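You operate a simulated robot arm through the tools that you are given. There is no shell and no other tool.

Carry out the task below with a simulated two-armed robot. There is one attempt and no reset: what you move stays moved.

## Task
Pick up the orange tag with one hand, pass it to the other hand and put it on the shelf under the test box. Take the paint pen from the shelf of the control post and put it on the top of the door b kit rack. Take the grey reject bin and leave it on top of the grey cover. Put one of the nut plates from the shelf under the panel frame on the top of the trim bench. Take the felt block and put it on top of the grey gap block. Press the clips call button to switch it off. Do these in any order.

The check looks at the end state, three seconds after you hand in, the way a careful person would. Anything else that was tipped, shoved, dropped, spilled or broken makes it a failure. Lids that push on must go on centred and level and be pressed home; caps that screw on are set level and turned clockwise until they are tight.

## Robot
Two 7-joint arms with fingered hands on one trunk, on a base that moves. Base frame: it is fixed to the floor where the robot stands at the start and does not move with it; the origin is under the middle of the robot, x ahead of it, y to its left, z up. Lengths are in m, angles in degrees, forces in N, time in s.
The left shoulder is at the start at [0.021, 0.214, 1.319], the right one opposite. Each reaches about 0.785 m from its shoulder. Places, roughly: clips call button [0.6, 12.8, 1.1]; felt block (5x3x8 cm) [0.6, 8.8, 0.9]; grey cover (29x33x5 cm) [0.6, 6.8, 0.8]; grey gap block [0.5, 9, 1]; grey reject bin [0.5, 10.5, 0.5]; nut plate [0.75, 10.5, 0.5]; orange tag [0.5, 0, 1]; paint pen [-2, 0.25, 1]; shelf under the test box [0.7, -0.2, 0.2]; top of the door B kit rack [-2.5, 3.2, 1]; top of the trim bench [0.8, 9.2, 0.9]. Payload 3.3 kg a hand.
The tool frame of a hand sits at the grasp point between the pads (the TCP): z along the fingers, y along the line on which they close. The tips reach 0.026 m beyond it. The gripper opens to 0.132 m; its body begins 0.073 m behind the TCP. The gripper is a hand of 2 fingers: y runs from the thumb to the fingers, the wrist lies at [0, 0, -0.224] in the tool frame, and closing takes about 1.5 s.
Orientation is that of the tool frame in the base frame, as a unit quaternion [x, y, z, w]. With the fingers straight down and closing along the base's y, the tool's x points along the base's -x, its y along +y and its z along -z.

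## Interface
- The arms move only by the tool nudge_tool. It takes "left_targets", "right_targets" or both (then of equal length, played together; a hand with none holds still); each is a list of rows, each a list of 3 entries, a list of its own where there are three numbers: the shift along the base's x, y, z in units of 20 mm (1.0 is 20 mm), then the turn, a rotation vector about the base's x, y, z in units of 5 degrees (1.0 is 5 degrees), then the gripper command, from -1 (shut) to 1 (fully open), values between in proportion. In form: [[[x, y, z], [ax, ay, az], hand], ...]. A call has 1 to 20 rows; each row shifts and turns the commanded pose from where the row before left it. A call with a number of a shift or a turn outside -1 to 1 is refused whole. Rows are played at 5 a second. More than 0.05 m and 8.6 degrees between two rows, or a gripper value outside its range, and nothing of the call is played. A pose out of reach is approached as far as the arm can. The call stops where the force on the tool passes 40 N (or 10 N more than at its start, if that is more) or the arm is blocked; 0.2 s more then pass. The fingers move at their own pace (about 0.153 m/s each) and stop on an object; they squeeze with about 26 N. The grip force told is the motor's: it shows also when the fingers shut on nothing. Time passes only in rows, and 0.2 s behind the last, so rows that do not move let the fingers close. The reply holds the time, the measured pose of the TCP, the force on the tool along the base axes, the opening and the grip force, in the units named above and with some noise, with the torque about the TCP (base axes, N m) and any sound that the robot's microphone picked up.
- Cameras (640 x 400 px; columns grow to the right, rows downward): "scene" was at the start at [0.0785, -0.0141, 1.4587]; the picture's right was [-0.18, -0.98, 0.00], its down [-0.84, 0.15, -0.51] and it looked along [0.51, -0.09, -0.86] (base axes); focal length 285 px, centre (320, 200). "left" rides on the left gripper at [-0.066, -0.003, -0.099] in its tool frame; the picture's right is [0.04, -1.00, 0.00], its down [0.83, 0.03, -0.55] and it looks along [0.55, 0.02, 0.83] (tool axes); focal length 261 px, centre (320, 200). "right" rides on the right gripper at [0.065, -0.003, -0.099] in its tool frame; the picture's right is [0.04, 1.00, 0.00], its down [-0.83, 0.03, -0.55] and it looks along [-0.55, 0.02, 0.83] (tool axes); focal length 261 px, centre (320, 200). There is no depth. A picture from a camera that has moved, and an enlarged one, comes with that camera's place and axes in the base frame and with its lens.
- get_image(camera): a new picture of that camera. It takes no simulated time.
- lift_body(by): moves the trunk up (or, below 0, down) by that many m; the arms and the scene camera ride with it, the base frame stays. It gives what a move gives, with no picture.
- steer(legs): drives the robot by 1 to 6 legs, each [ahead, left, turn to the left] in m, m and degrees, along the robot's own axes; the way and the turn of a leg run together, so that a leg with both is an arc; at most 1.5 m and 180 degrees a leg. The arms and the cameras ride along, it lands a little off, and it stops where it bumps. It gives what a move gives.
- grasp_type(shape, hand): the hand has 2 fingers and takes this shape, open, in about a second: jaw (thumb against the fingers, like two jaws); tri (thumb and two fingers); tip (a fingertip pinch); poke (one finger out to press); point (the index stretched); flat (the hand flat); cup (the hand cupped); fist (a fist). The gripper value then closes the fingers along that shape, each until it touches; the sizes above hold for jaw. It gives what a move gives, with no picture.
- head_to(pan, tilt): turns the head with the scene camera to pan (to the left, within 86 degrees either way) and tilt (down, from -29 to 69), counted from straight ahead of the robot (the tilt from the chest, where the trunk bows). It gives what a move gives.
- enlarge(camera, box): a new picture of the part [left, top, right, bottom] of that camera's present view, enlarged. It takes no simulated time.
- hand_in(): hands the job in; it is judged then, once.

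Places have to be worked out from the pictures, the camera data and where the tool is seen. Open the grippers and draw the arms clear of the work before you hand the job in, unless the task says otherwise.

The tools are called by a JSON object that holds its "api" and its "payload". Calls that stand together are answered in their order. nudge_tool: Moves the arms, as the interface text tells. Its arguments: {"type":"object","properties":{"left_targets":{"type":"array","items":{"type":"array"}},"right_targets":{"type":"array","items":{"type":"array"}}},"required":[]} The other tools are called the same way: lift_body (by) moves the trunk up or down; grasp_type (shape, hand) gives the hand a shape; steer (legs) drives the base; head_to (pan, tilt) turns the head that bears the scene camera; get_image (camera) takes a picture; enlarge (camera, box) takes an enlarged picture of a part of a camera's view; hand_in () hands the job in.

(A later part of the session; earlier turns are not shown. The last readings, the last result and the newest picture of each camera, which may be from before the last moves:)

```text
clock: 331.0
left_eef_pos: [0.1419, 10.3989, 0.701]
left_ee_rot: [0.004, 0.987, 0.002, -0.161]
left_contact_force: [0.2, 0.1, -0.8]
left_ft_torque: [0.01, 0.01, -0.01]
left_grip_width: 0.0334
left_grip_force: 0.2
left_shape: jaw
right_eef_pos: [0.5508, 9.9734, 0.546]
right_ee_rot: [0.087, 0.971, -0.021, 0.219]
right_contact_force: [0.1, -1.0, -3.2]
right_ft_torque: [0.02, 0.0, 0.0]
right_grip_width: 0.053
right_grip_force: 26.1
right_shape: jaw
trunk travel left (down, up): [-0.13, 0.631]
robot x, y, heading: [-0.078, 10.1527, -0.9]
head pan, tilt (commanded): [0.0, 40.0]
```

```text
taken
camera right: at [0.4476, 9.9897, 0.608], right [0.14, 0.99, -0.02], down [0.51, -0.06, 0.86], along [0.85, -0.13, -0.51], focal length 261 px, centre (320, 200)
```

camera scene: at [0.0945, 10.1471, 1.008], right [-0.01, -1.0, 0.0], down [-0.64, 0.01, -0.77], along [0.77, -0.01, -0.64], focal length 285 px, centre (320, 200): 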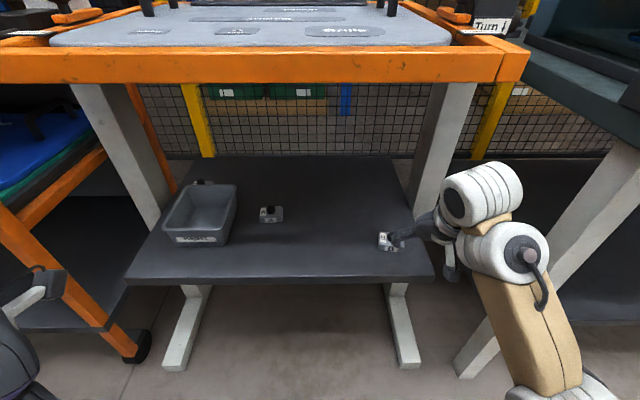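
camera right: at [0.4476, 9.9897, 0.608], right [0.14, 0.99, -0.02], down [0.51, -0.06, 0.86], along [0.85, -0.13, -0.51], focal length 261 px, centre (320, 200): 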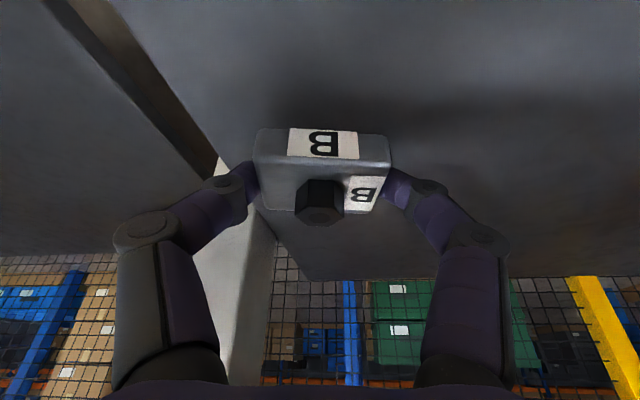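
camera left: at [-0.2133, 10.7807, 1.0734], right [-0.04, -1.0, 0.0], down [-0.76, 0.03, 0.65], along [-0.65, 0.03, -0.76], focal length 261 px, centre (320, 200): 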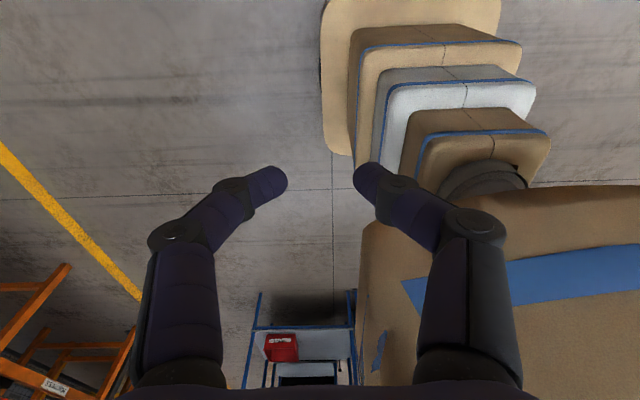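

The plate is up. I back out 0.45 m with the arms still, raise the trunk by 0.4 m, and strafe right to the trim bench.

{"api": "steer", "payload": {"legs": [[-0.45, 0, 0.9]]}}

{"api": "lift_body", "payload": {"by": 0.4}}

{"api": "steer", "payload": {"legs": [[0, -1.06, 0]]}}

{"api": "head_to", "payload": {"pan": 0, "tilt": 45}}

{"api": "get_image", "payload": {"camera": "scene"}}

{"api": "get_image", "payload": {"camera": "right"}}

```text
clock: 333.8
left_eef_pos: [-0.3232, 10.404, 0.7005]
left_ee_rot: [-0.006, 0.987, 0.0, -0.161]
left_contact_force: [-0.2, -0.1, -0.5]
left_ft_torque: [-0.02, 0.0, -0.01]
left_grip_width: 0.0334
left_grip_force: 0.0
left_shape: jaw
right_eef_pos: [0.0932, 9.9874, 0.5474]
right_ee_rot: [0.078, 0.972, -0.018, 0.22]
right_contact_force: [-0.1, -0.4, -3.3]
right_ft_torque: [-0.02, -0.02, 0.0]
right_grip_width: 0.053
right_grip_force: 26.0
right_shape: jaw
trunk travel left (down, up): [-0.13, 0.631]
robot x, y, heading: [-0.5415, 10.1521, 0.5]
head pan, tilt (commanded): [0.0, 40.0]
```

```text
clock: 337.6
left_eef_pos: [-0.322, 10.4043, 1.0999]
left_ee_rot: [-0.006, 0.987, 0.0, -0.161]
left_contact_force: [0.1, -0.5, 0.1]
left_ft_torque: [-0.02, 0.01, -0.05]
left_grip_width: 0.0334
left_grip_force: 0.1
left_shape: jaw
right_eef_pos: [0.0932, 9.9885, 0.9471]
right_ee_rot: [0.078, 0.972, -0.019, 0.22]
right_contact_force: [0.9, -0.2, -2.9]
right_ft_torque: [0.0, 0.04, -0.04]
right_grip_width: 0.0527
right_grip_force: 25.8
right_shape: jaw
trunk travel left (down, up): [-0.53, 0.231]
robot x, y, heading: [-0.5441, 10.1528, 0.3]
head pan, tilt (commanded): [0.0, 40.0]
```

```text
clock: 343.0
left_eef_pos: [-0.3178, 9.3518, 1.1002]
left_ee_rot: [-0.001, 0.987, 0.001, -0.16]
left_contact_force: [0.5, 0.7, -0.6]
left_ft_torque: [-0.03, 0.02, 0.01]
left_grip_width: 0.0332
left_grip_force: 0.0
left_shape: jaw
right_eef_pos: [0.0931, 8.9294, 0.9476]
right_ee_rot: [0.082, 0.972, -0.019, 0.22]
right_contact_force: [-0.7, -0.7, -3.6]
right_ft_torque: [0.01, 0.01, -0.02]
right_grip_width: 0.053
right_grip_force: 26.5
right_shape: jaw
trunk travel left (down, up): [-0.53, 0.231]
robot x, y, heading: [-0.5415, 9.104, -0.3]
head pan, tilt (commanded): [0.0, 40.0]
```

```text
clock: 343.7
left_eef_pos: [-0.3179, 9.3526, 1.1]
left_ee_rot: [-0.001, 0.987, 0.001, -0.16]
left_contact_force: [1.1, -0.1, -0.4]
left_ft_torque: [0.03, -0.01, -0.03]
left_grip_width: 0.0334
left_grip_force: 0.0
left_shape: jaw
right_eef_pos: [0.0934, 8.9309, 0.9466]
right_ee_rot: [0.083, 0.972, -0.02, 0.22]
right_contact_force: [-0.1, -0.3, -3.3]
right_ft_torque: [0.04, 0.02, -0.03]
right_grip_width: 0.0528
right_grip_force: 26.3
right_shape: jaw
trunk travel left (down, up): [-0.53, 0.231]
robot x, y, heading: [-0.5422, 9.1, -0.2]
head pan, tilt (commanded): [0.0, 45.0]
```

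```text
taken
camera scene: at [-0.4446, 9.1007, 1.4069], right [0.0, -1.0, 0.0], down [-0.71, 0.0, -0.71], along [0.71, 0.0, -0.71], focal length 285 px, centre (320, 200)
```

scene: 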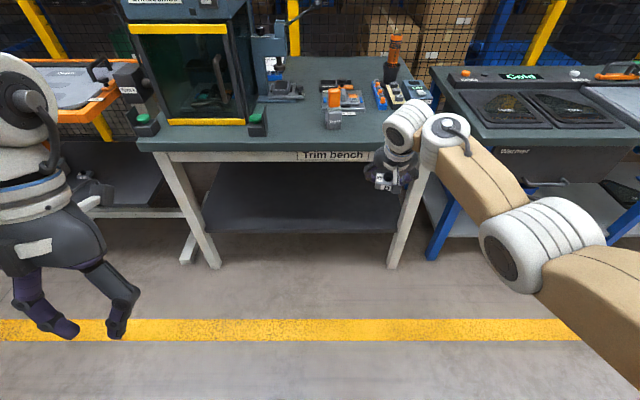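

```text
taken
camera right: at [-0.0089, 8.9466, 1.0079], right [0.13, 0.99, -0.02], down [0.51, -0.05, 0.86], along [0.85, -0.12, -0.51], focal length 261 px, centre (320, 200)
```

right: 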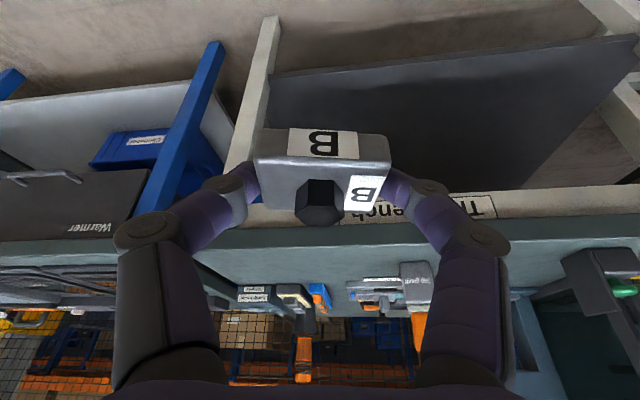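

I raise the trunk 0.1 m more for clearance and drive ahead with a small shift to the right, to bring the plate over the free front area of the bench near y 8.88.

{"api": "lift_body", "payload": {"by": 0.1}}

{"api": "steer", "payload": {"legs": [[0.37, -0.05, 0.2]]}}

{"api": "get_image", "payload": {"camera": "scene"}}

{"api": "get_image", "payload": {"camera": "right"}}

```text
clock: 345.0
left_eef_pos: [-0.3184, 9.3516, 1.2011]
left_ee_rot: [-0.001, 0.987, 0.001, -0.162]
left_contact_force: [-0.2, -0.4, -0.5]
left_ft_torque: [0.01, 0.01, 0.0]
left_grip_width: 0.0329
left_grip_force: 0.0
left_shape: jaw
right_eef_pos: [0.0933, 8.9306, 1.046]
right_ee_rot: [0.083, 0.972, -0.019, 0.219]
right_contact_force: [0.1, -0.8, -2.9]
right_ft_torque: [0.0, 0.02, 0.0]
right_grip_width: 0.053
right_grip_force: 25.6
right_shape: jaw
trunk travel left (down, up): [-0.63, 0.131]
robot x, y, heading: [-0.5368, 9.1004, 0.0]
head pan, tilt (commanded): [0.0, 45.0]
```

```text
clock: 347.4
left_eef_pos: [0.0501, 9.3039, 1.2008]
left_ee_rot: [-0.006, 0.987, 0.001, -0.161]
left_contact_force: [0.8, -0.2, -0.1]
left_ft_torque: [0.0, 0.01, 0.02]
left_grip_width: 0.0334
left_grip_force: 0.0
left_shape: jaw
right_eef_pos: [0.4652, 8.8882, 1.0456]
right_ee_rot: [0.078, 0.972, -0.018, 0.219]
right_contact_force: [0.7, -0.4, -2.3]
right_ft_torque: [0.02, 0.02, 0.01]
right_grip_width: 0.0529
right_grip_force: 25.9
right_shape: jaw
trunk travel left (down, up): [-0.63, 0.131]
robot x, y, heading: [-0.1714, 9.0534, 0.7]
head pan, tilt (commanded): [0.0, 45.0]
```

```text
taken
camera scene: at [-0.0787, 9.0514, 1.5069], right [0.01, -1.0, 0.0], down [-0.71, -0.01, -0.71], along [0.71, 0.01, -0.71], focal length 285 px, centre (320, 200)
```

scene: 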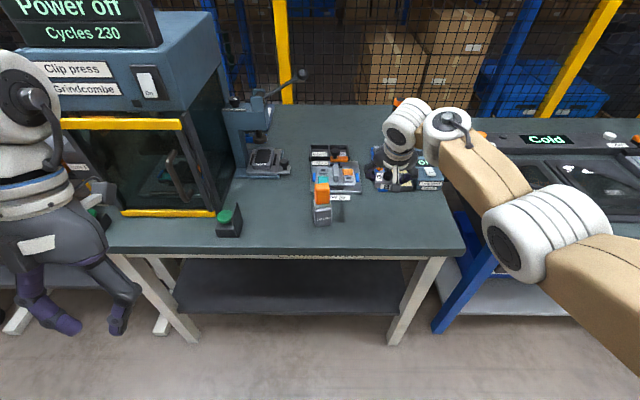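

```text
taken
camera right: at [0.3619, 8.9022, 1.1075], right [0.12, 0.99, -0.02], down [0.51, -0.05, 0.86], along [0.85, -0.11, -0.52], focal length 261 px, centre (320, 200)
```

right: 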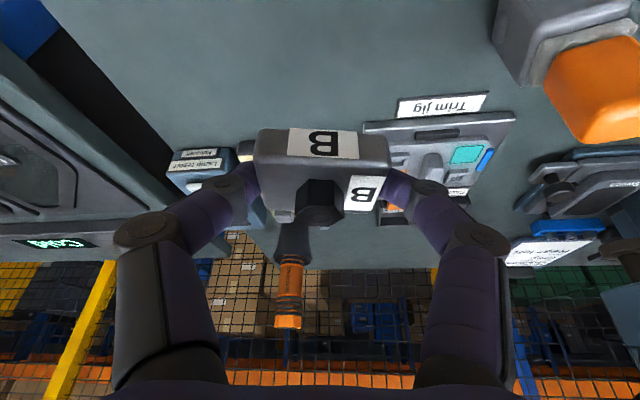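

The plate is over free bench at [0.465, 8.888]. I lower it 14 cm, then in small steps to contact.

{"api": "nudge_tool", "payload": {"right_targets": [[[0, 0, -1], [0, 0, 0], -1], [[0, 0, -1], [0, 0, 0], -1], [[0, 0, -1], [0, 0, 0], -1], [[0, 0, -1], [0, 0, 0], -1], [[0, 0, -1], [0, 0, 0], -1], [[0, 0, -1], [0, 0, 0], -1], [[0, 0, -0.8], [0, 0, 0], -1], [[0, 0, 0], [0, 0, 0], -1]]}}

{"api": "get_image", "payload": {"camera": "right"}}

{"api": "enlarge", "payload": {"camera": "scene", "box": [290, 140, 450, 260]}}

```text
clock: 349.2
left_eef_pos: [0.0472, 9.3049, 1.2001]
left_ee_rot: [-0.006, 0.987, 0.001, -0.161]
left_contact_force: [0.2, 0.3, 0.2]
left_ft_torque: [0.01, 0.02, -0.01]
left_grip_width: 0.0333
left_grip_force: 0.1
left_shape: jaw
right_eef_pos: [0.4451, 8.8885, 0.9228]
right_ee_rot: [0.078, 0.972, -0.018, 0.22]
right_contact_force: [-0.1, 0.0, -3.2]
right_ft_torque: [-0.01, 0.0, -0.03]
right_grip_width: 0.0525
right_grip_force: 25.1
right_shape: jaw
right hand out of reach, approached as far as the arm can: row 5, 6, 7
trunk travel left (down, up): [-0.63, 0.131]
robot x, y, heading: [-0.1713, 9.0513, 0.2]
head pan, tilt (commanded): [0.0, 45.0]
```

```text
taken
camera right: at [0.342, 8.9013, 0.9837], right [0.12, 0.99, -0.02], down [0.51, -0.05, 0.86], along [0.85, -0.12, -0.51], focal length 261 px, centre (320, 200)
```

right: 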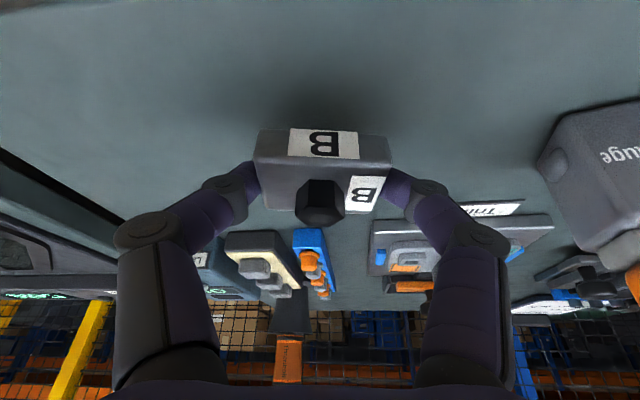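

```text
3.33 times, centred on (370, 200) of scene
camera zoom: at [-0.0798, 9.0519, 1.507], right [0.01, -1.0, 0.0], down [-0.71, -0.01, -0.71], along [0.71, 0.01, -0.71], focal length 949 px, centre (153, 200)
```

zoom: 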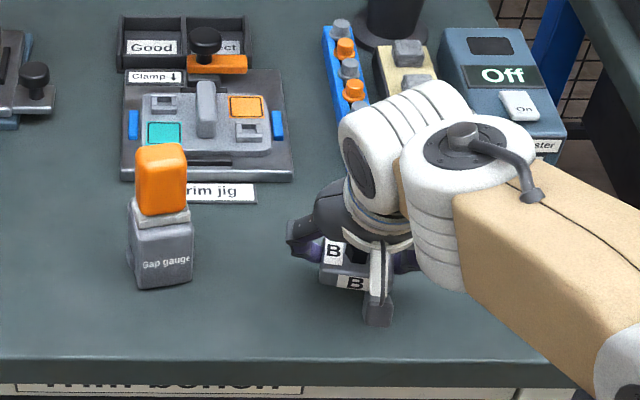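

The arm reached its length limit at z 0.923. I lower the trunk by 0.024 m for the rest and then check the force.

{"api": "lift_body", "payload": {"by": -0.024}}

{"api": "nudge_tool", "payload": {"right_targets": [[[0, 0, -0.1], [0, 0, 0], -1], [[0, 0, -0.1], [0, 0, 0], -1], [[0, 0, 0], [0, 0, 0], -1]]}}

```text
clock: 349.9
left_eef_pos: [0.0463, 9.3033, 1.1769]
left_ee_rot: [-0.007, 0.987, 0.0, -0.161]
left_contact_force: [0.4, -0.1, -0.2]
left_ft_torque: [-0.03, -0.04, 0.02]
left_grip_width: 0.0332
left_grip_force: 0.0
left_shape: jaw
right_eef_pos: [0.4455, 8.8872, 0.8992]
right_ee_rot: [0.077, 0.972, -0.018, 0.22]
right_contact_force: [0.1, -1.4, -3.5]
right_ft_torque: [-0.01, 0.02, -0.03]
right_grip_width: 0.0527
right_grip_force: 25.7
right_shape: jaw
trunk travel left (down, up): [-0.606, 0.155]
robot x, y, heading: [-0.1728, 9.052, 0.5]
head pan, tilt (commanded): [0.0, 45.0]
```

```text
clock: 350.7
left_eef_pos: [0.0474, 9.3045, 1.1764]
left_ee_rot: [-0.007, 0.987, 0.001, -0.161]
left_contact_force: [-0.8, 0.6, 0.1]
left_ft_torque: [0.02, 0.02, 0.03]
left_grip_width: 0.033
left_grip_force: 0.1
left_shape: jaw
right_eef_pos: [0.4447, 8.8871, 0.8958]
right_ee_rot: [0.077, 0.972, -0.019, 0.219]
right_contact_force: [-0.3, -0.3, -3.3]
right_ft_torque: [0.01, 0.0, -0.01]
right_grip_width: 0.0527
right_grip_force: 26.3
right_shape: jaw
trunk travel left (down, up): [-0.606, 0.155]
robot x, y, heading: [-0.1742, 9.0549, 0.3]
head pan, tilt (commanded): [0.0, 45.0]
```

No contact yet at z 0.896; I continue with 2 mm steps.

{"api": "nudge_tool", "payload": {"right_targets": [[[0, 0, -0.1], [0, 0, 0], -1], [[0, 0, -0.1], [0, 0, 0], -1], [[0, 0, 0], [0, 0, 0], -1]]}}

{"api": "nudge_tool", "payload": {"right_targets": [[[0, 0, -0.1], [0, 0, 0], -1], [[0, 0, 0], [0, 0, 0], -1]]}}

```text
clock: 351.5
left_eef_pos: [0.0487, 9.3046, 1.1767]
left_ee_rot: [-0.007, 0.987, 0.0, -0.16]
left_contact_force: [-0.5, -1.0, -0.4]
left_ft_torque: [0.01, 0.01, 0.03]
left_grip_width: 0.0333
left_grip_force: 0.0
left_shape: jaw
right_eef_pos: [0.4412, 8.8863, 0.8908]
right_ee_rot: [0.078, 0.972, -0.018, 0.22]
right_contact_force: [-0.2, -0.2, -4.2]
right_ft_torque: [0.0, 0.02, 0.0]
right_grip_width: 0.0525
right_grip_force: 26.0
right_shape: jaw
trunk travel left (down, up): [-0.606, 0.155]
robot x, y, heading: [-0.1702, 9.0552, 0.5]
head pan, tilt (commanded): [0.0, 45.0]
```

```text
clock: 352.1
left_eef_pos: [0.046, 9.305, 1.176]
left_ee_rot: [-0.007, 0.987, 0.0, -0.161]
left_contact_force: [-0.3, -0.5, 0.4]
left_ft_torque: [0.02, -0.01, 0.01]
left_grip_width: 0.0333
left_grip_force: 0.0
left_shape: jaw
right_eef_pos: [0.4418, 8.8868, 0.8894]
right_ee_rot: [0.078, 0.972, -0.019, 0.219]
right_contact_force: [0.1, 0.1, -3.1]
right_ft_torque: [0.0, 0.0, -0.01]
right_grip_width: 0.0527
right_grip_force: 25.9
right_shape: jaw
right hand out of reach, approached as far as the arm can: row 1
trunk travel left (down, up): [-0.606, 0.155]
robot x, y, heading: [-0.1711, 9.0509, 0.3]
head pan, tilt (commanded): [0.0, 45.0]
```

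Reach limit again; I lower the trunk another 1 cm... in two 5 mm steps, watching the force.

{"api": "lift_body", "payload": {"by": -0.004}}

{"api": "lift_body", "payload": {"by": -0.004}}

{"api": "get_image", "payload": {"camera": "right"}}

```text
clock: 352.6
left_eef_pos: [0.0478, 9.3043, 1.1718]
left_ee_rot: [-0.006, 0.987, 0.0, -0.161]
left_contact_force: [0.1, -0.2, 0.4]
left_ft_torque: [-0.04, -0.03, 0.01]
left_grip_width: 0.0333
left_grip_force: 0.0
left_shape: jaw
right_eef_pos: [0.4426, 8.8872, 0.8879]
right_ee_rot: [0.077, 0.972, -0.018, 0.22]
right_contact_force: [-0.6, -0.7, -2.9]
right_ft_torque: [-0.01, -0.02, -0.01]
right_grip_width: 0.0526
right_grip_force: 26.4
right_shape: jaw
trunk travel left (down, up): [-0.602, 0.159]
robot x, y, heading: [-0.1741, 9.0516, 0.2]
head pan, tilt (commanded): [0.0, 45.0]
```

```text
clock: 353.2
left_eef_pos: [0.0463, 9.3045, 1.1697]
left_ee_rot: [-0.005, 0.987, 0.002, -0.161]
left_contact_force: [-0.3, 1.6, -0.8]
left_ft_torque: [0.01, -0.02, -0.03]
left_grip_width: 0.0334
left_grip_force: 0.1
left_shape: jaw
right_eef_pos: [0.4436, 8.8865, 0.8852]
right_ee_rot: [0.079, 0.972, -0.018, 0.223]
right_contact_force: [-0.8, -0.7, 8.4]
right_ft_torque: [0.02, -0.04, -0.01]
right_grip_width: 0.0529
right_grip_force: 26.5
right_shape: jaw
trunk travel left (down, up): [-0.598, 0.163]
robot x, y, heading: [-0.1777, 9.0529, 0.2]
head pan, tilt (commanded): [0.0, 45.0]
```

```text
taken
camera right: at [0.3403, 8.901, 0.947], right [0.12, 0.99, -0.02], down [0.51, -0.05, 0.86], along [0.85, -0.11, -0.51], focal length 261 px, centre (320, 200)
```

right: 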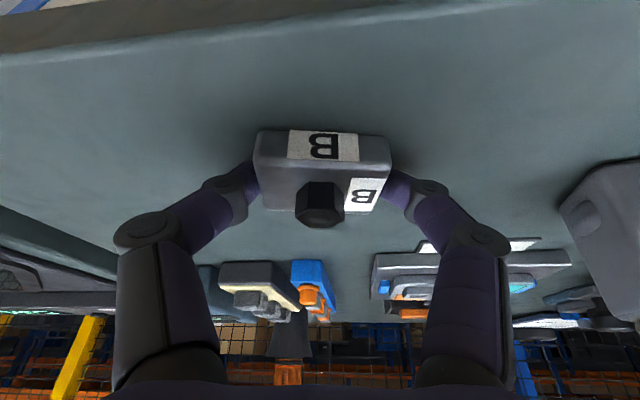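

The plate rests on the bench (the force turned to +8 N). I open the hand.

{"api": "nudge_tool", "payload": {"right_targets": [[[0, 0, 0], [0, 0, 0], 0], [[0, 0, 0], [0, 0, 0], 0.15], [[0, 0, 0], [0, 0, 0], 0.3], [[0, 0, 0], [0, 0, 0], 0.3], [[-0.2, 0.03, 0.3], [0, 0, 0], 0.3], [[-0.4, 0.05, 0.8], [0, 0, 0], 0.3], [[-0.4, 0.05, 0.8], [0, 0, 0], 0.3], [[-0.4, 0.05, 0.8], [0, 0, 0], 0.3], [[-0.4, 0.05, 0.8], [0, 0, 0], 0.3], [[-0.4, 0.05, 0.8], [0, 0, 0], 0.3]]}}

{"api": "get_image", "payload": {"camera": "right"}}

{"api": "get_image", "payload": {"camera": "scene"}}

```text
clock: 355.4
left_eef_pos: [0.0465, 9.3049, 1.1681]
left_ee_rot: [-0.007, 0.987, 0.0, -0.161]
left_contact_force: [-0.8, -0.2, 0.3]
left_ft_torque: [-0.02, -0.03, -0.01]
left_grip_width: 0.0333
left_grip_force: 0.1
left_shape: jaw
right_eef_pos: [0.3992, 8.892, 0.9719]
right_ee_rot: [0.078, 0.972, -0.019, 0.22]
right_contact_force: [-0.3, 0.0, 0.0]
right_ft_torque: [-0.05, 0.01, 0.01]
right_grip_width: 0.0855
right_grip_force: 0.0
right_shape: jaw
trunk travel left (down, up): [-0.598, 0.163]
robot x, y, heading: [-0.1768, 9.0534, 0.7]
head pan, tilt (commanded): [0.0, 45.0]
```

```text
taken
camera right: at [0.296, 8.9066, 1.0336], right [0.12, 0.99, -0.02], down [0.51, -0.05, 0.86], along [0.85, -0.12, -0.51], focal length 261 px, centre (320, 200)
```

right: 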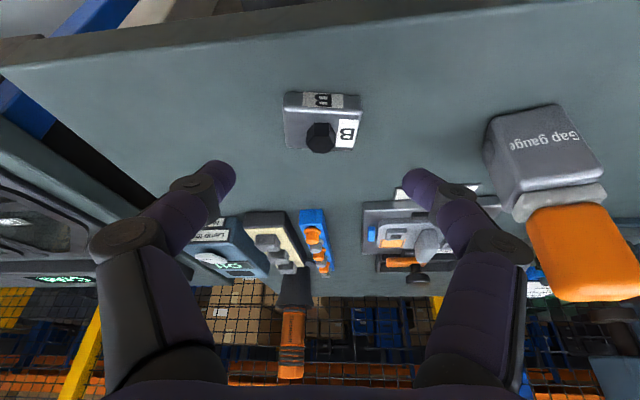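

```text
taken
camera scene: at [-0.0798, 9.0517, 1.475], right [0.01, -1.0, 0.0], down [-0.71, -0.01, -0.71], along [0.71, 0.01, -0.71], focal length 285 px, centre (320, 200)
```

scene: 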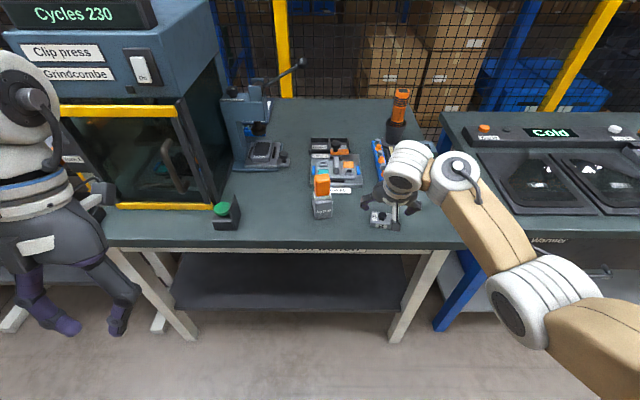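

Nut plate B now lies on the trim bench. I back off and go to the panel frame again, centred on the grey bin, then lower the trunk.

{"api": "steer", "payload": {"legs": [[-0.45, 0, -0.5], [0, 1.38, 0]]}}

{"api": "lift_body", "payload": {"by": -0.4}}

{"api": "head_to", "payload": {"pan": 0, "tilt": 35}}

{"api": "get_image", "payload": {"camera": "scene"}}

```text
clock: 364.4
left_eef_pos: [-0.418, 10.6628, 1.1686]
left_ee_rot: [-0.013, 0.987, -0.001, -0.161]
left_contact_force: [0.2, 0.8, -0.2]
left_ft_torque: [0.01, -0.01, -0.02]
left_grip_width: 0.0333
left_grip_force: 0.1
left_shape: jaw
right_eef_pos: [-0.06, 10.2554, 0.9714]
right_ee_rot: [0.072, 0.973, -0.018, 0.22]
right_contact_force: [-0.1, 0.2, -0.2]
right_ft_torque: [-0.03, -0.01, -0.02]
right_grip_width: 0.0855
right_grip_force: 0.0
right_shape: jaw
trunk travel left (down, up): [-0.598, 0.163]
robot x, y, heading: [-0.6364, 10.413, 1.4]
head pan, tilt (commanded): [0.0, 45.0]
```

```text
clock: 368.3
left_eef_pos: [-0.418, 10.6624, 0.7694]
left_ee_rot: [-0.013, 0.987, -0.001, -0.161]
left_contact_force: [0.4, 0.4, 0.2]
left_ft_torque: [0.0, 0.0, 0.03]
left_grip_width: 0.0334
left_grip_force: 0.0
left_shape: jaw
right_eef_pos: [-0.0603, 10.2551, 0.5723]
right_ee_rot: [0.071, 0.973, -0.017, 0.22]
right_contact_force: [0.7, -0.6, -0.1]
right_ft_torque: [0.0, 0.04, 0.03]
right_grip_width: 0.0855
right_grip_force: 0.1
right_shape: jaw
trunk travel left (down, up): [-0.198, 0.563]
robot x, y, heading: [-0.6343, 10.41, 1.2]
head pan, tilt (commanded): [0.0, 45.0]
```

```text
clock: 369.0
left_eef_pos: [-0.4177, 10.6626, 0.7675]
left_ee_rot: [-0.012, 0.987, -0.001, -0.161]
left_contact_force: [-1.4, 0.0, 0.6]
left_ft_torque: [-0.01, 0.01, 0.01]
left_grip_width: 0.0333
left_grip_force: 0.0
left_shape: jaw
right_eef_pos: [-0.0599, 10.2552, 0.5717]
right_ee_rot: [0.072, 0.973, -0.018, 0.22]
right_contact_force: [-0.4, 0.0, 0.1]
right_ft_torque: [-0.02, 0.01, 0.01]
right_grip_width: 0.0857
right_grip_force: 0.1
right_shape: jaw
trunk travel left (down, up): [-0.198, 0.563]
robot x, y, heading: [-0.6326, 10.4116, 1.2]
head pan, tilt (commanded): [0.0, 35.0]
```

```text
taken
camera scene: at [-0.4759, 10.4096, 1.086], right [0.02, -1.0, 0.0], down [-0.57, -0.01, -0.82], along [0.82, 0.02, -0.57], focal length 285 px, centre (320, 200)
```

scene: 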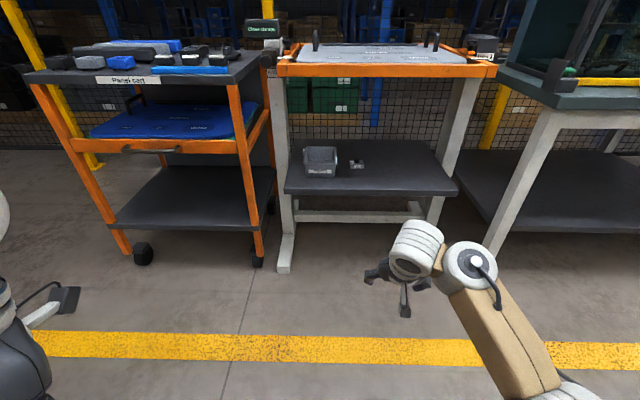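

The bin is ahead. I square the base and bring both hands into a mirrored staging pose, pitched about 50° and tilted inward 15°, to take the bin by both side walls.

{"api": "steer", "payload": {"legs": [[0, 0.022, -1.2]]}}

{"api": "nudge_tool", "payload": {"left_targets": [[[0.985, -0.39, -0.32], [-0.176, -0.69, 0], -0.4], [[0.985, -0.39, -0.32], [-0.176, -0.69, 0], -0.4], [[0.985, -0.39, -0.32], [-0.176, -0.69, 0], -0.4], [[0.985, -0.39, -0.32], [-0.176, -0.69, 0], -0.4], [[0.985, -0.39, -0.32], [-0.176, -0.69, 0], -0.4], [[0.985, -0.39, -0.32], [-0.176, -0.69, 0], -0.4], [[0.985, -0.39, -0.32], [-0.176, -0.69, 0], -0.4], [[0.985, -0.39, -0.32], [-0.176, -0.69, 0], -0.4], [[0.985, -0.39, -0.32], [-0.176, -0.69, 0], -0.4], [[0.985, -0.39, -0.32], [-0.176, -0.69, 0], -0.4], [[0.985, -0.39, -0.32], [-0.176, -0.69, 0], -0.4], [[0.985, -0.39, -0.32], [-0.176, -0.69, 0], -0.4], [[0.985, -0.39, -0.32], [-0.176, -0.69, 0], -0.4], [[0.985, -0.39, -0.32], [-0.176, -0.69, 0], -0.4], [[0.985, -0.39, -0.32], [-0.176, -0.69, 0], -0.4], [[0.985, -0.39, -0.32], [-0.176, -0.69, 0], -0.4], [[0.985, -0.39, -0.32], [-0.176, -0.69, 0], -0.4], [[0, 0, 0], [0, 0, 0], -0.4]], "right_targets": [[[-0.068, 0.103, 0.26], [0.176, -0.165, 0.1], -0.4], [[-0.068, 0.103, 0.26], [0.176, -0.165, 0.1], -0.4], [[-0.068, 0.103, 0.26], [0.176, -0.165, 0.1], -0.4], [[-0.068, 0.103, 0.26], [0.176, -0.165, 0.1], -0.4], [[-0.068, 0.103, 0.26], [0.176, -0.165, 0.1], -0.4], [[-0.068, 0.103, 0.26], [0.176, -0.165, 0.1], -0.4], [[-0.068, 0.103, 0.26], [0.176, -0.165, 0.1], -0.4], [[-0.068, 0.103, 0.26], [0.176, -0.165, 0.1], -0.4], [[-0.068, 0.103, 0.26], [0.176, -0.165, 0.1], -0.4], [[-0.068, 0.103, 0.26], [0.176, -0.165, 0.1], -0.4], [[-0.068, 0.103, 0.26], [0.176, -0.165, 0.1], -0.4], [[-0.068, 0.103, 0.26], [0.176, -0.165, 0.1], -0.4], [[-0.068, 0.103, 0.26], [0.176, -0.165, 0.1], -0.4], [[-0.068, 0.103, 0.26], [0.176, -0.165, 0.1], -0.4], [[-0.068, 0.103, 0.26], [0.176, -0.165, 0.1], -0.4], [[-0.068, 0.103, 0.26], [0.176, -0.165, 0.1], -0.4], [[-0.068, 0.103, 0.26], [0.176, -0.165, 0.1], -0.4], [[0, 0, 0], [0, 0, 0], -0.4]]}}

{"api": "get_image", "payload": {"camera": "scene"}}

{"api": "get_image", "payload": {"camera": "right"}}

{"api": "get_image", "payload": {"camera": "left"}}

```text
clock: 369.8
left_eef_pos: [-0.4123, 10.6804, 0.7677]
left_ee_rot: [-0.002, 0.987, 0.001, -0.16]
left_contact_force: [0.9, -0.8, 0.6]
left_ft_torque: [0.01, -0.01, -0.03]
left_grip_width: 0.033
left_grip_force: 0.0
left_shape: jaw
right_eef_pos: [-0.0646, 10.2648, 0.5721]
right_ee_rot: [0.081, 0.972, -0.019, 0.22]
right_contact_force: [0.4, -0.4, 1.0]
right_ft_torque: [0.0, -0.02, 0.01]
right_grip_width: 0.0855
right_grip_force: 0.0
right_shape: jaw
trunk travel left (down, up): [-0.198, 0.563]
robot x, y, heading: [-0.6333, 10.4308, 0.1]
head pan, tilt (commanded): [0.0, 35.0]
```

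```text
clock: 373.6
left_eef_pos: [-0.0766, 10.5492, 0.6581]
left_ee_rot: [0.016, 0.931, -0.122, 0.343]
left_contact_force: [-0.7, -0.7, 0.0]
left_ft_torque: [0.0, -0.01, 0.03]
left_grip_width: 0.0394
left_grip_force: 0.0
left_shape: jaw
right_eef_pos: [-0.0845, 10.2791, 0.6585]
right_ee_rot: [0.042, 0.937, 0.11, 0.33]
right_contact_force: [-0.3, -1.0, -0.7]
right_ft_torque: [0.04, 0.0, 0.0]
right_grip_width: 0.0397
right_grip_force: 0.0
right_shape: jaw
trunk travel left (down, up): [-0.198, 0.563]
robot x, y, heading: [-0.6335, 10.4312, 0.1]
head pan, tilt (commanded): [0.0, 35.0]
```

```text
taken
camera scene: at [-0.476, 10.4284, 1.086], right [0.0, -1.0, 0.0], down [-0.57, 0.0, -0.82], along [0.82, 0.0, -0.57], focal length 285 px, centre (320, 200)
```

scene: 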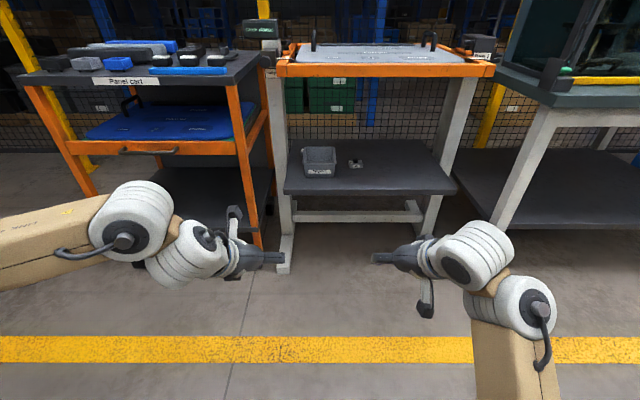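

```text
taken
camera right: at [-0.1993, 10.2699, 0.6923], right [-0.03, 0.98, 0.21], down [0.3, -0.19, 0.93], along [0.95, 0.09, -0.29], focal length 261 px, centre (320, 200)
```

right: 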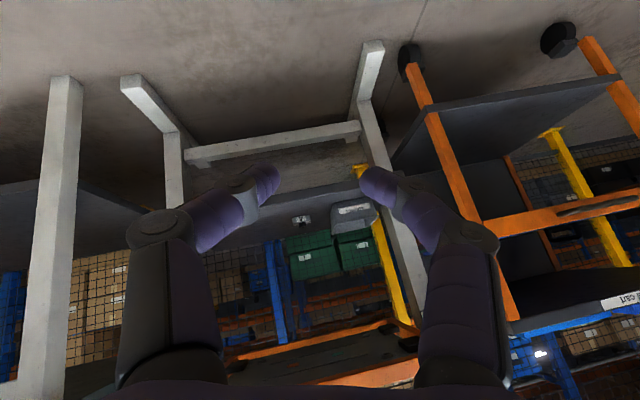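

```text
taken
camera left: at [-0.0898, 10.5738, 0.7726], right [-0.15, -0.97, 0.19], down [-0.98, 0.12, -0.14], along [0.11, -0.21, -0.97], focal length 261 px, centre (320, 200)
```

left: 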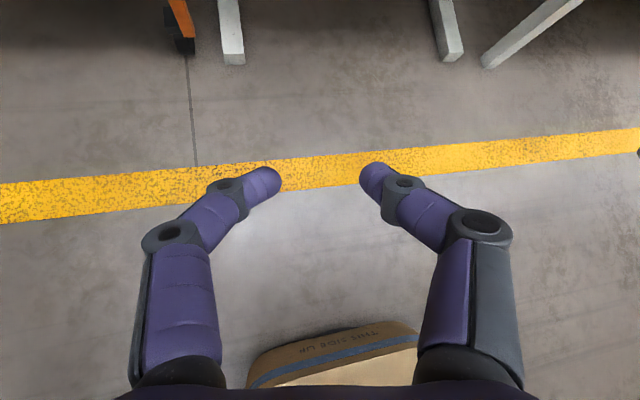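

Both hands are mirrored. I fix a small yaw of the left hand later; first I enlarge the bin and frame from here for its exact place.

{"api": "enlarge", "payload": {"camera": "scene", "box": [270, 130, 390, 205]}}

{"api": "enlarge", "payload": {"camera": "right", "box": [270, 150, 430, 270]}}

```text
5.33 times, centred on (330, 168) of scene
camera zoom: at [-0.476, 10.4284, 1.086], right [0.0, -1.0, 0.0], down [-0.57, 0.0, -0.82], along [0.82, 0.0, -0.57], focal length 1518 px, centre (267, 373)
```

zoom: 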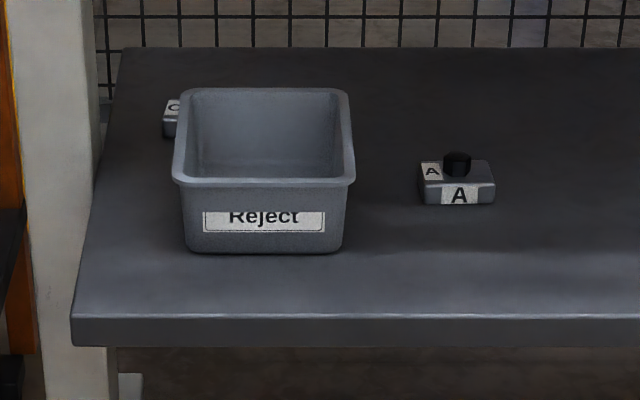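

```text
3.33 times, centred on (350, 210) of right
camera zoom: at [-0.1993, 10.2699, 0.6923], right [-0.03, 0.98, 0.21], down [0.3, -0.19, 0.93], along [0.95, 0.09, -0.29], focal length 869 px, centre (220, 167)
```

zoom: 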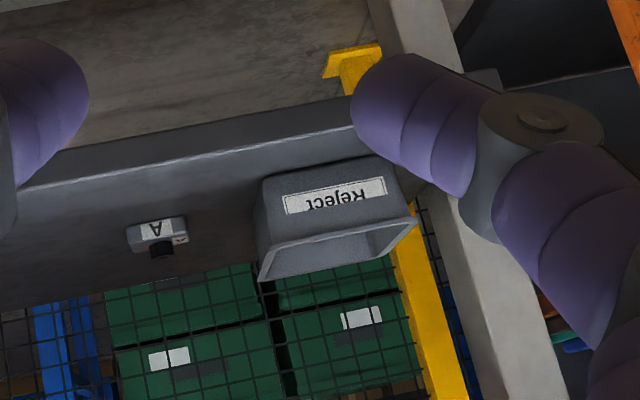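

The bin rim spans x 0.555–0.722, y 10.36–10.50, top at z ≈ 0.546, unrotated, so its centre is at [0.638, 10.431]. I bring both hands to hover spacing (right y ≈ 10.365, left y ≈ 10.496, z ≈ 0.61) before driving in under the frame.

{"api": "nudge_tool", "payload": {"left_targets": [[[-0.05, -0.53, -0.46], [0, 0, 0.26], -0.4], [[-0.05, -0.53, -0.46], [0, 0, 0.26], -0.4], [[-0.05, -0.53, -0.46], [0, 0, 0.26], -0.4], [[-0.05, -0.53, -0.46], [0, 0, 0.26], -0.4], [[-0.05, -0.53, -0.46], [0, 0, 0.26], -0.4], [[0, 0, 0], [0, 0, 0], -0.4]], "right_targets": [[[0.34, 0.86, -0.46], [0, 0, 0], -0.4], [[0.34, 0.86, -0.46], [0, 0, 0], -0.4], [[0.34, 0.86, -0.46], [0, 0, 0], -0.4], [[0.34, 0.86, -0.46], [0, 0, 0], -0.4], [[0.34, 0.86, -0.46], [0, 0, 0], -0.4], [[0, 0, 0], [0, 0, 0], -0.4]]}}

{"api": "get_image", "payload": {"camera": "scene"}}

{"api": "get_image", "payload": {"camera": "left"}}

```text
clock: 375.0
left_eef_pos: [-0.0827, 10.4944, 0.6135]
left_ee_rot: [-0.036, 0.931, -0.102, 0.349]
left_contact_force: [-0.6, 0.2, 0.0]
left_ft_torque: [0.02, 0.0, -0.01]
left_grip_width: 0.0393
left_grip_force: 0.0
left_shape: jaw
right_eef_pos: [-0.0532, 10.3874, 0.6139]
right_ee_rot: [0.04, 0.935, 0.133, 0.325]
right_contact_force: [-0.1, 0.3, 0.7]
right_ft_torque: [0.0, 0.02, -0.02]
right_grip_width: 0.0395
right_grip_force: 0.0
right_shape: jaw
trunk travel left (down, up): [-0.198, 0.563]
robot x, y, heading: [-0.6339, 10.4315, -0.2]
head pan, tilt (commanded): [0.0, 35.0]
```

```text
taken
camera scene: at [-0.476, 10.4284, 1.086], right [0.0, -1.0, 0.0], down [-0.57, 0.0, -0.82], along [0.82, 0.0, -0.57], focal length 285 px, centre (320, 200)
```

scene: 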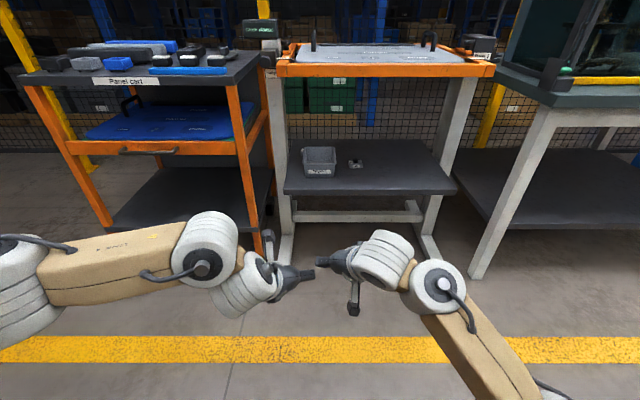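

```text
taken
camera left: at [-0.0987, 10.5188, 0.7277], right [-0.04, -0.98, 0.19], down [-0.99, 0.01, -0.14], along [0.13, -0.19, -0.97], focal length 261 px, centre (320, 200)
```

left: 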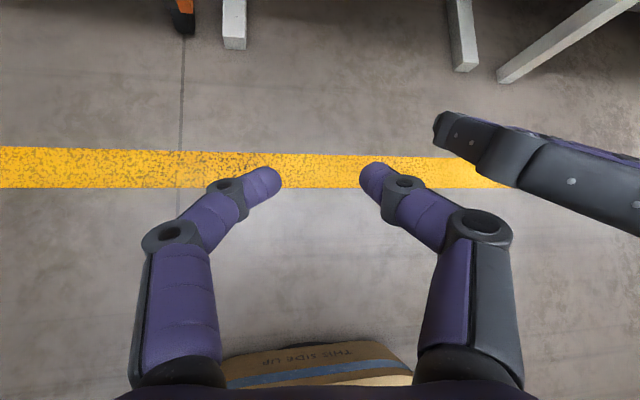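

The right hand is 2.3 cm too far in; I move it back out and then drive in 0.45 m first, stopping short of the shelf to re-check.

{"api": "nudge_tool", "payload": {"right_targets": [[[0, -0.6, 0], [0, 0, 0], -0.4], [[0, -0.53, 0], [0, 0, 0], -0.4], [[0, 0, 0], [0, 0, 0], -0.4]]}}

{"api": "steer", "payload": {"legs": [[0.45, 0, 0]]}}

{"api": "get_image", "payload": {"camera": "scene"}}

{"api": "get_image", "payload": {"camera": "left"}}

{"api": "get_image", "payload": {"camera": "right"}}

```text
clock: 375.8
left_eef_pos: [-0.0839, 10.4941, 0.615]
left_ee_rot: [-0.035, 0.931, -0.103, 0.349]
left_contact_force: [0.5, 0.8, 0.5]
left_ft_torque: [-0.01, 0.0, 0.0]
left_grip_width: 0.0396
left_grip_force: 0.0
left_shape: jaw
right_eef_pos: [-0.0543, 10.3658, 0.6121]
right_ee_rot: [0.039, 0.935, 0.135, 0.325]
right_contact_force: [-0.8, 0.8, 0.2]
right_ft_torque: [0.01, -0.01, 0.01]
right_grip_width: 0.0395
right_grip_force: 0.1
right_shape: jaw
trunk travel left (down, up): [-0.198, 0.563]
robot x, y, heading: [-0.634, 10.4295, 0.2]
head pan, tilt (commanded): [0.0, 35.0]
```

```text
clock: 378.5
left_eef_pos: [0.3708, 10.5025, 0.6136]
left_ee_rot: [-0.041, 0.931, -0.101, 0.349]
left_contact_force: [-0.3, 0.6, -0.7]
left_ft_torque: [-0.06, -0.03, 0.0]
left_grip_width: 0.0393
left_grip_force: 0.0
left_shape: jaw
right_eef_pos: [0.4004, 10.3733, 0.6142]
right_ee_rot: [0.035, 0.936, 0.135, 0.324]
right_contact_force: [0.3, 0.0, -1.2]
right_ft_torque: [-0.02, 0.02, -0.01]
right_grip_width: 0.0398
right_grip_force: 0.1
right_shape: jaw
trunk travel left (down, up): [-0.198, 0.563]
robot x, y, heading: [-0.1795, 10.4332, 0.5]
head pan, tilt (commanded): [0.0, 35.0]
```

```text
taken
camera scene: at [-0.0215, 10.4324, 1.086], right [0.01, -1.0, 0.0], down [-0.57, -0.01, -0.82], along [0.82, 0.01, -0.57], focal length 285 px, centre (320, 200)
```

scene: 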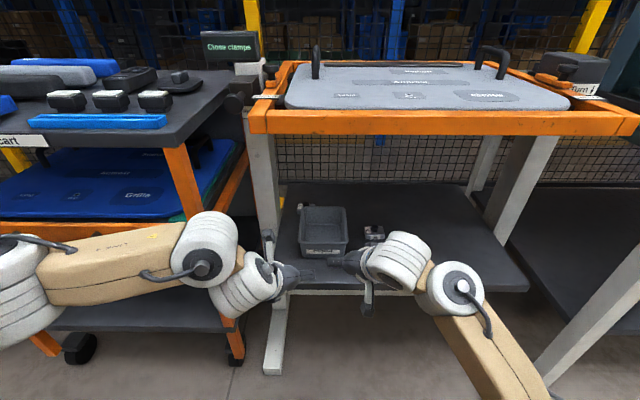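

```text
taken
camera left: at [0.3548, 10.5271, 0.728], right [-0.03, -0.98, 0.19], down [-0.99, 0.0, -0.14], along [0.13, -0.19, -0.97], focal length 261 px, centre (320, 200)
```

left: 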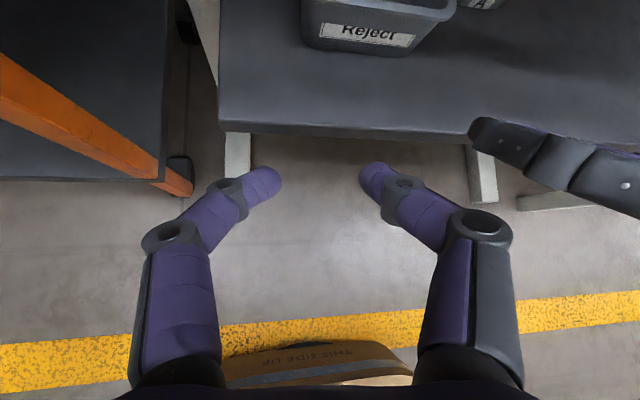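

```text
taken
camera right: at [0.2865, 10.3588, 0.6477], right [-0.06, 0.97, 0.25], down [0.31, -0.22, 0.92], along [0.95, 0.13, -0.29], focal length 261 px, centre (320, 200)
```

right: 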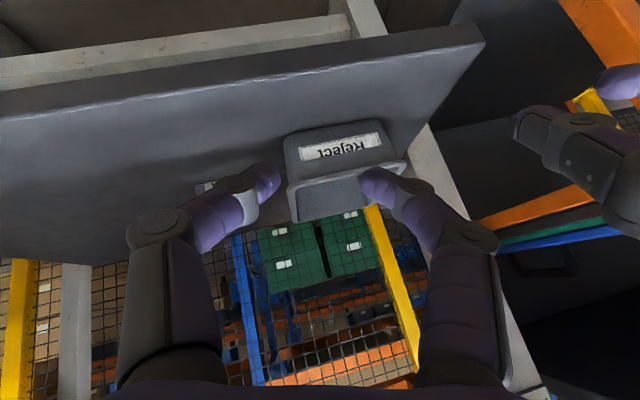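

Both hands are in line with the bin's side walls. I lower them 1.5 cm for clearance under the frame bar and drive the last 0.24 m in.

{"api": "nudge_tool", "payload": {"left_targets": [[[0, 0, -0.75], [0, 0, 0], -0.4], [[0, 0, 0], [0, 0, 0], -0.4]], "right_targets": [[[0, 0, -0.75], [0, 0, 0], -0.4], [[0, 0, 0], [0, 0, 0], -0.4]]}}

{"api": "steer", "payload": {"legs": [[0.24, -0.002, -0.5]]}}

{"api": "get_image", "payload": {"camera": "left"}}

{"api": "get_image", "payload": {"camera": "right"}}

{"api": "get_image", "payload": {"camera": "scene"}}

```text
clock: 379.1
left_eef_pos: [0.3711, 10.5035, 0.5974]
left_ee_rot: [-0.041, 0.931, -0.1, 0.35]
left_contact_force: [-0.7, 0.1, 0.8]
left_ft_torque: [-0.02, -0.06, 0.0]
left_grip_width: 0.0394
left_grip_force: 0.1
left_shape: jaw
right_eef_pos: [0.3996, 10.3744, 0.5988]
right_ee_rot: [0.034, 0.936, 0.135, 0.324]
right_contact_force: [-0.5, 0.8, -0.2]
right_ft_torque: [0.03, -0.03, 0.0]
right_grip_width: 0.0398
right_grip_force: 0.0
right_shape: jaw
trunk travel left (down, up): [-0.198, 0.563]
robot x, y, heading: [-0.1785, 10.434, 0.6]
head pan, tilt (commanded): [0.0, 35.0]
```

```text
clock: 380.9
left_eef_pos: [0.5923, 10.4953, 0.5977]
left_ee_rot: [-0.031, 0.932, -0.104, 0.346]
left_contact_force: [0.0, -0.6, 0.8]
left_ft_torque: [0.03, 0.0, 0.02]
left_grip_width: 0.0392
left_grip_force: 0.1
left_shape: jaw
right_eef_pos: [0.6246, 10.3667, 0.602]
right_ee_rot: [0.038, 0.934, 0.134, 0.328]
right_contact_force: [0.6, 0.5, -1.0]
right_ft_torque: [0.04, 0.0, -0.03]
right_grip_width: 0.0396
right_grip_force: 0.1
right_shape: jaw
trunk travel left (down, up): [-0.198, 0.563]
robot x, y, heading: [0.0522, 10.4309, 0.0]
head pan, tilt (commanded): [0.0, 35.0]
stopped in leg 1: the robot was blocked; the commanded pose is now the measured one
```

```text
taken
camera left: at [0.5773, 10.5182, 0.7109], right [-0.04, -0.98, 0.19], down [-0.99, 0.02, -0.13], along [0.12, -0.19, -0.97], focal length 261 px, centre (320, 200)
```

left: 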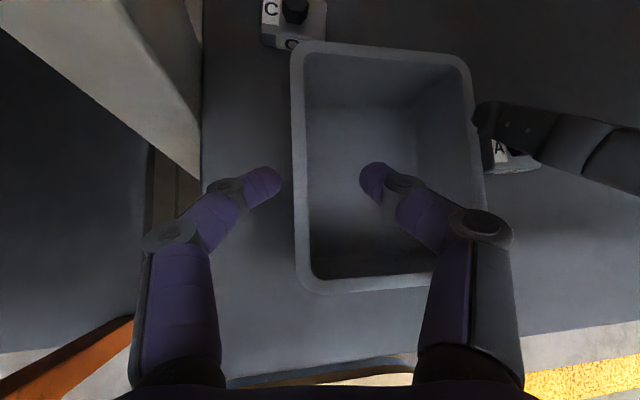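

```text
taken
camera right: at [0.5106, 10.3533, 0.6369], right [-0.05, 0.97, 0.25], down [0.31, -0.22, 0.93], along [0.95, 0.12, -0.29], focal length 261 px, centre (320, 200)
```

right: 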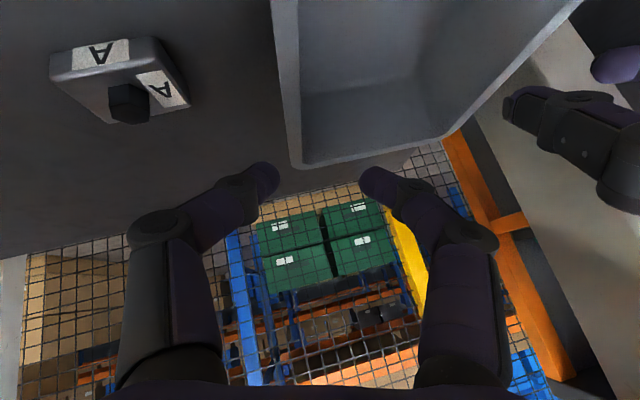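

```text
taken
camera scene: at [0.2016, 10.429, 1.0872], right [0.0, -1.0, 0.0], down [-0.57, 0.0, -0.82], along [0.82, 0.0, -0.57], focal length 285 px, centre (320, 200)
```

scene: 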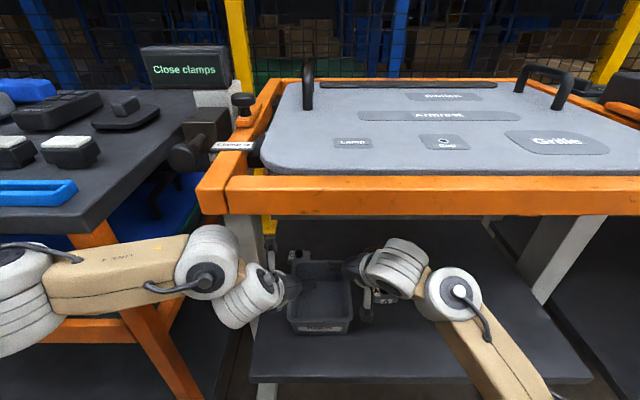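

The base touched something at x 0.052, so I back off 1 cm and do the rest with the arms. From the left view the rim bands are centred at y ≈ 10.4985 and 10.3645; I move both hands over them.

{"api": "steer", "payload": {"legs": [[-0.012, 0, 0]]}}

{"api": "nudge_tool", "payload": {"left_targets": [[[0.6, 0.14, 0], [0, 0, 0], -0.4], [[0.6, 0.14, 0], [0, 0, 0], -0.4], [[0, 0, 0], [0, 0, 0], -0.4]], "right_targets": [[[0.65, -0.12, 0], [0, 0, 0], -0.4], [[0.65, -0.12, 0], [0, 0, 0], -0.4], [[0, 0, 0], [0, 0, 0], -0.4]]}}

{"api": "get_image", "payload": {"camera": "left"}}

{"api": "get_image", "payload": {"camera": "scene"}}

```text
clock: 381.7
left_eef_pos: [0.5839, 10.4936, 0.5925]
left_ee_rot: [-0.032, 0.933, -0.103, 0.344]
left_contact_force: [0.5, -0.6, 0.6]
left_ft_torque: [0.0, 0.0, 0.02]
left_grip_width: 0.0394
left_grip_force: 0.2
left_shape: jaw
right_eef_pos: [0.6166, 10.3668, 0.5989]
right_ee_rot: [0.039, 0.935, 0.133, 0.325]
right_contact_force: [-0.4, -1.2, -0.2]
right_ft_torque: [-0.04, -0.02, 0.04]
right_grip_width: 0.0399
right_grip_force: 0.0
right_shape: jaw
trunk travel left (down, up): [-0.198, 0.563]
robot x, y, heading: [0.0361, 10.4305, 0.2]
head pan, tilt (commanded): [0.0, 35.0]
```

```text
clock: 382.5
left_eef_pos: [0.6065, 10.4985, 0.5936]
left_ee_rot: [-0.03, 0.933, -0.103, 0.343]
left_contact_force: [0.5, -0.2, 1.2]
left_ft_torque: [0.01, -0.02, 0.01]
left_grip_width: 0.0394
left_grip_force: 0.0
left_shape: jaw
right_eef_pos: [0.6399, 10.3615, 0.6002]
right_ee_rot: [0.039, 0.935, 0.134, 0.327]
right_contact_force: [0.1, 0.3, -0.6]
right_ft_torque: [0.0, 0.05, 0.04]
right_grip_width: 0.0398
right_grip_force: 0.1
right_shape: jaw
trunk travel left (down, up): [-0.198, 0.563]
robot x, y, heading: [0.0329, 10.4338, -0.3]
head pan, tilt (commanded): [0.0, 35.0]
```

```text
taken
camera left: at [0.5912, 10.5221, 0.7072], right [-0.05, -0.98, 0.19], down [-0.99, 0.02, -0.12], along [0.12, -0.19, -0.97], focal length 261 px, centre (320, 200)
```

left: 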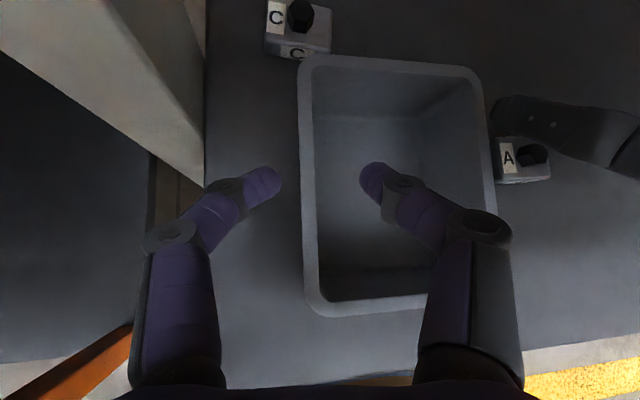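

```text
taken
camera scene: at [0.1932, 10.4277, 1.0861], right [0.0, -1.0, 0.0], down [-0.57, 0.0, -0.82], along [0.82, 0.0, -0.57], focal length 285 px, centre (320, 200)
```

scene: 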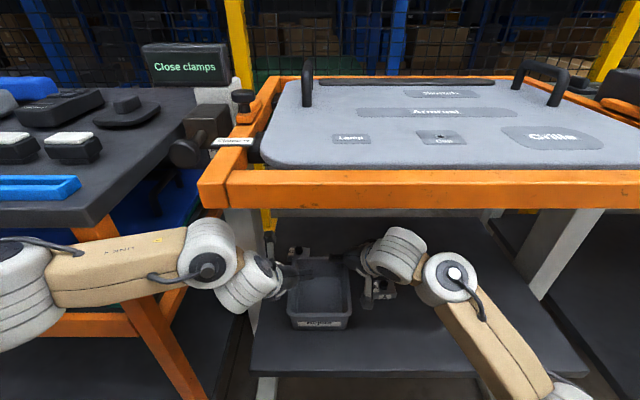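

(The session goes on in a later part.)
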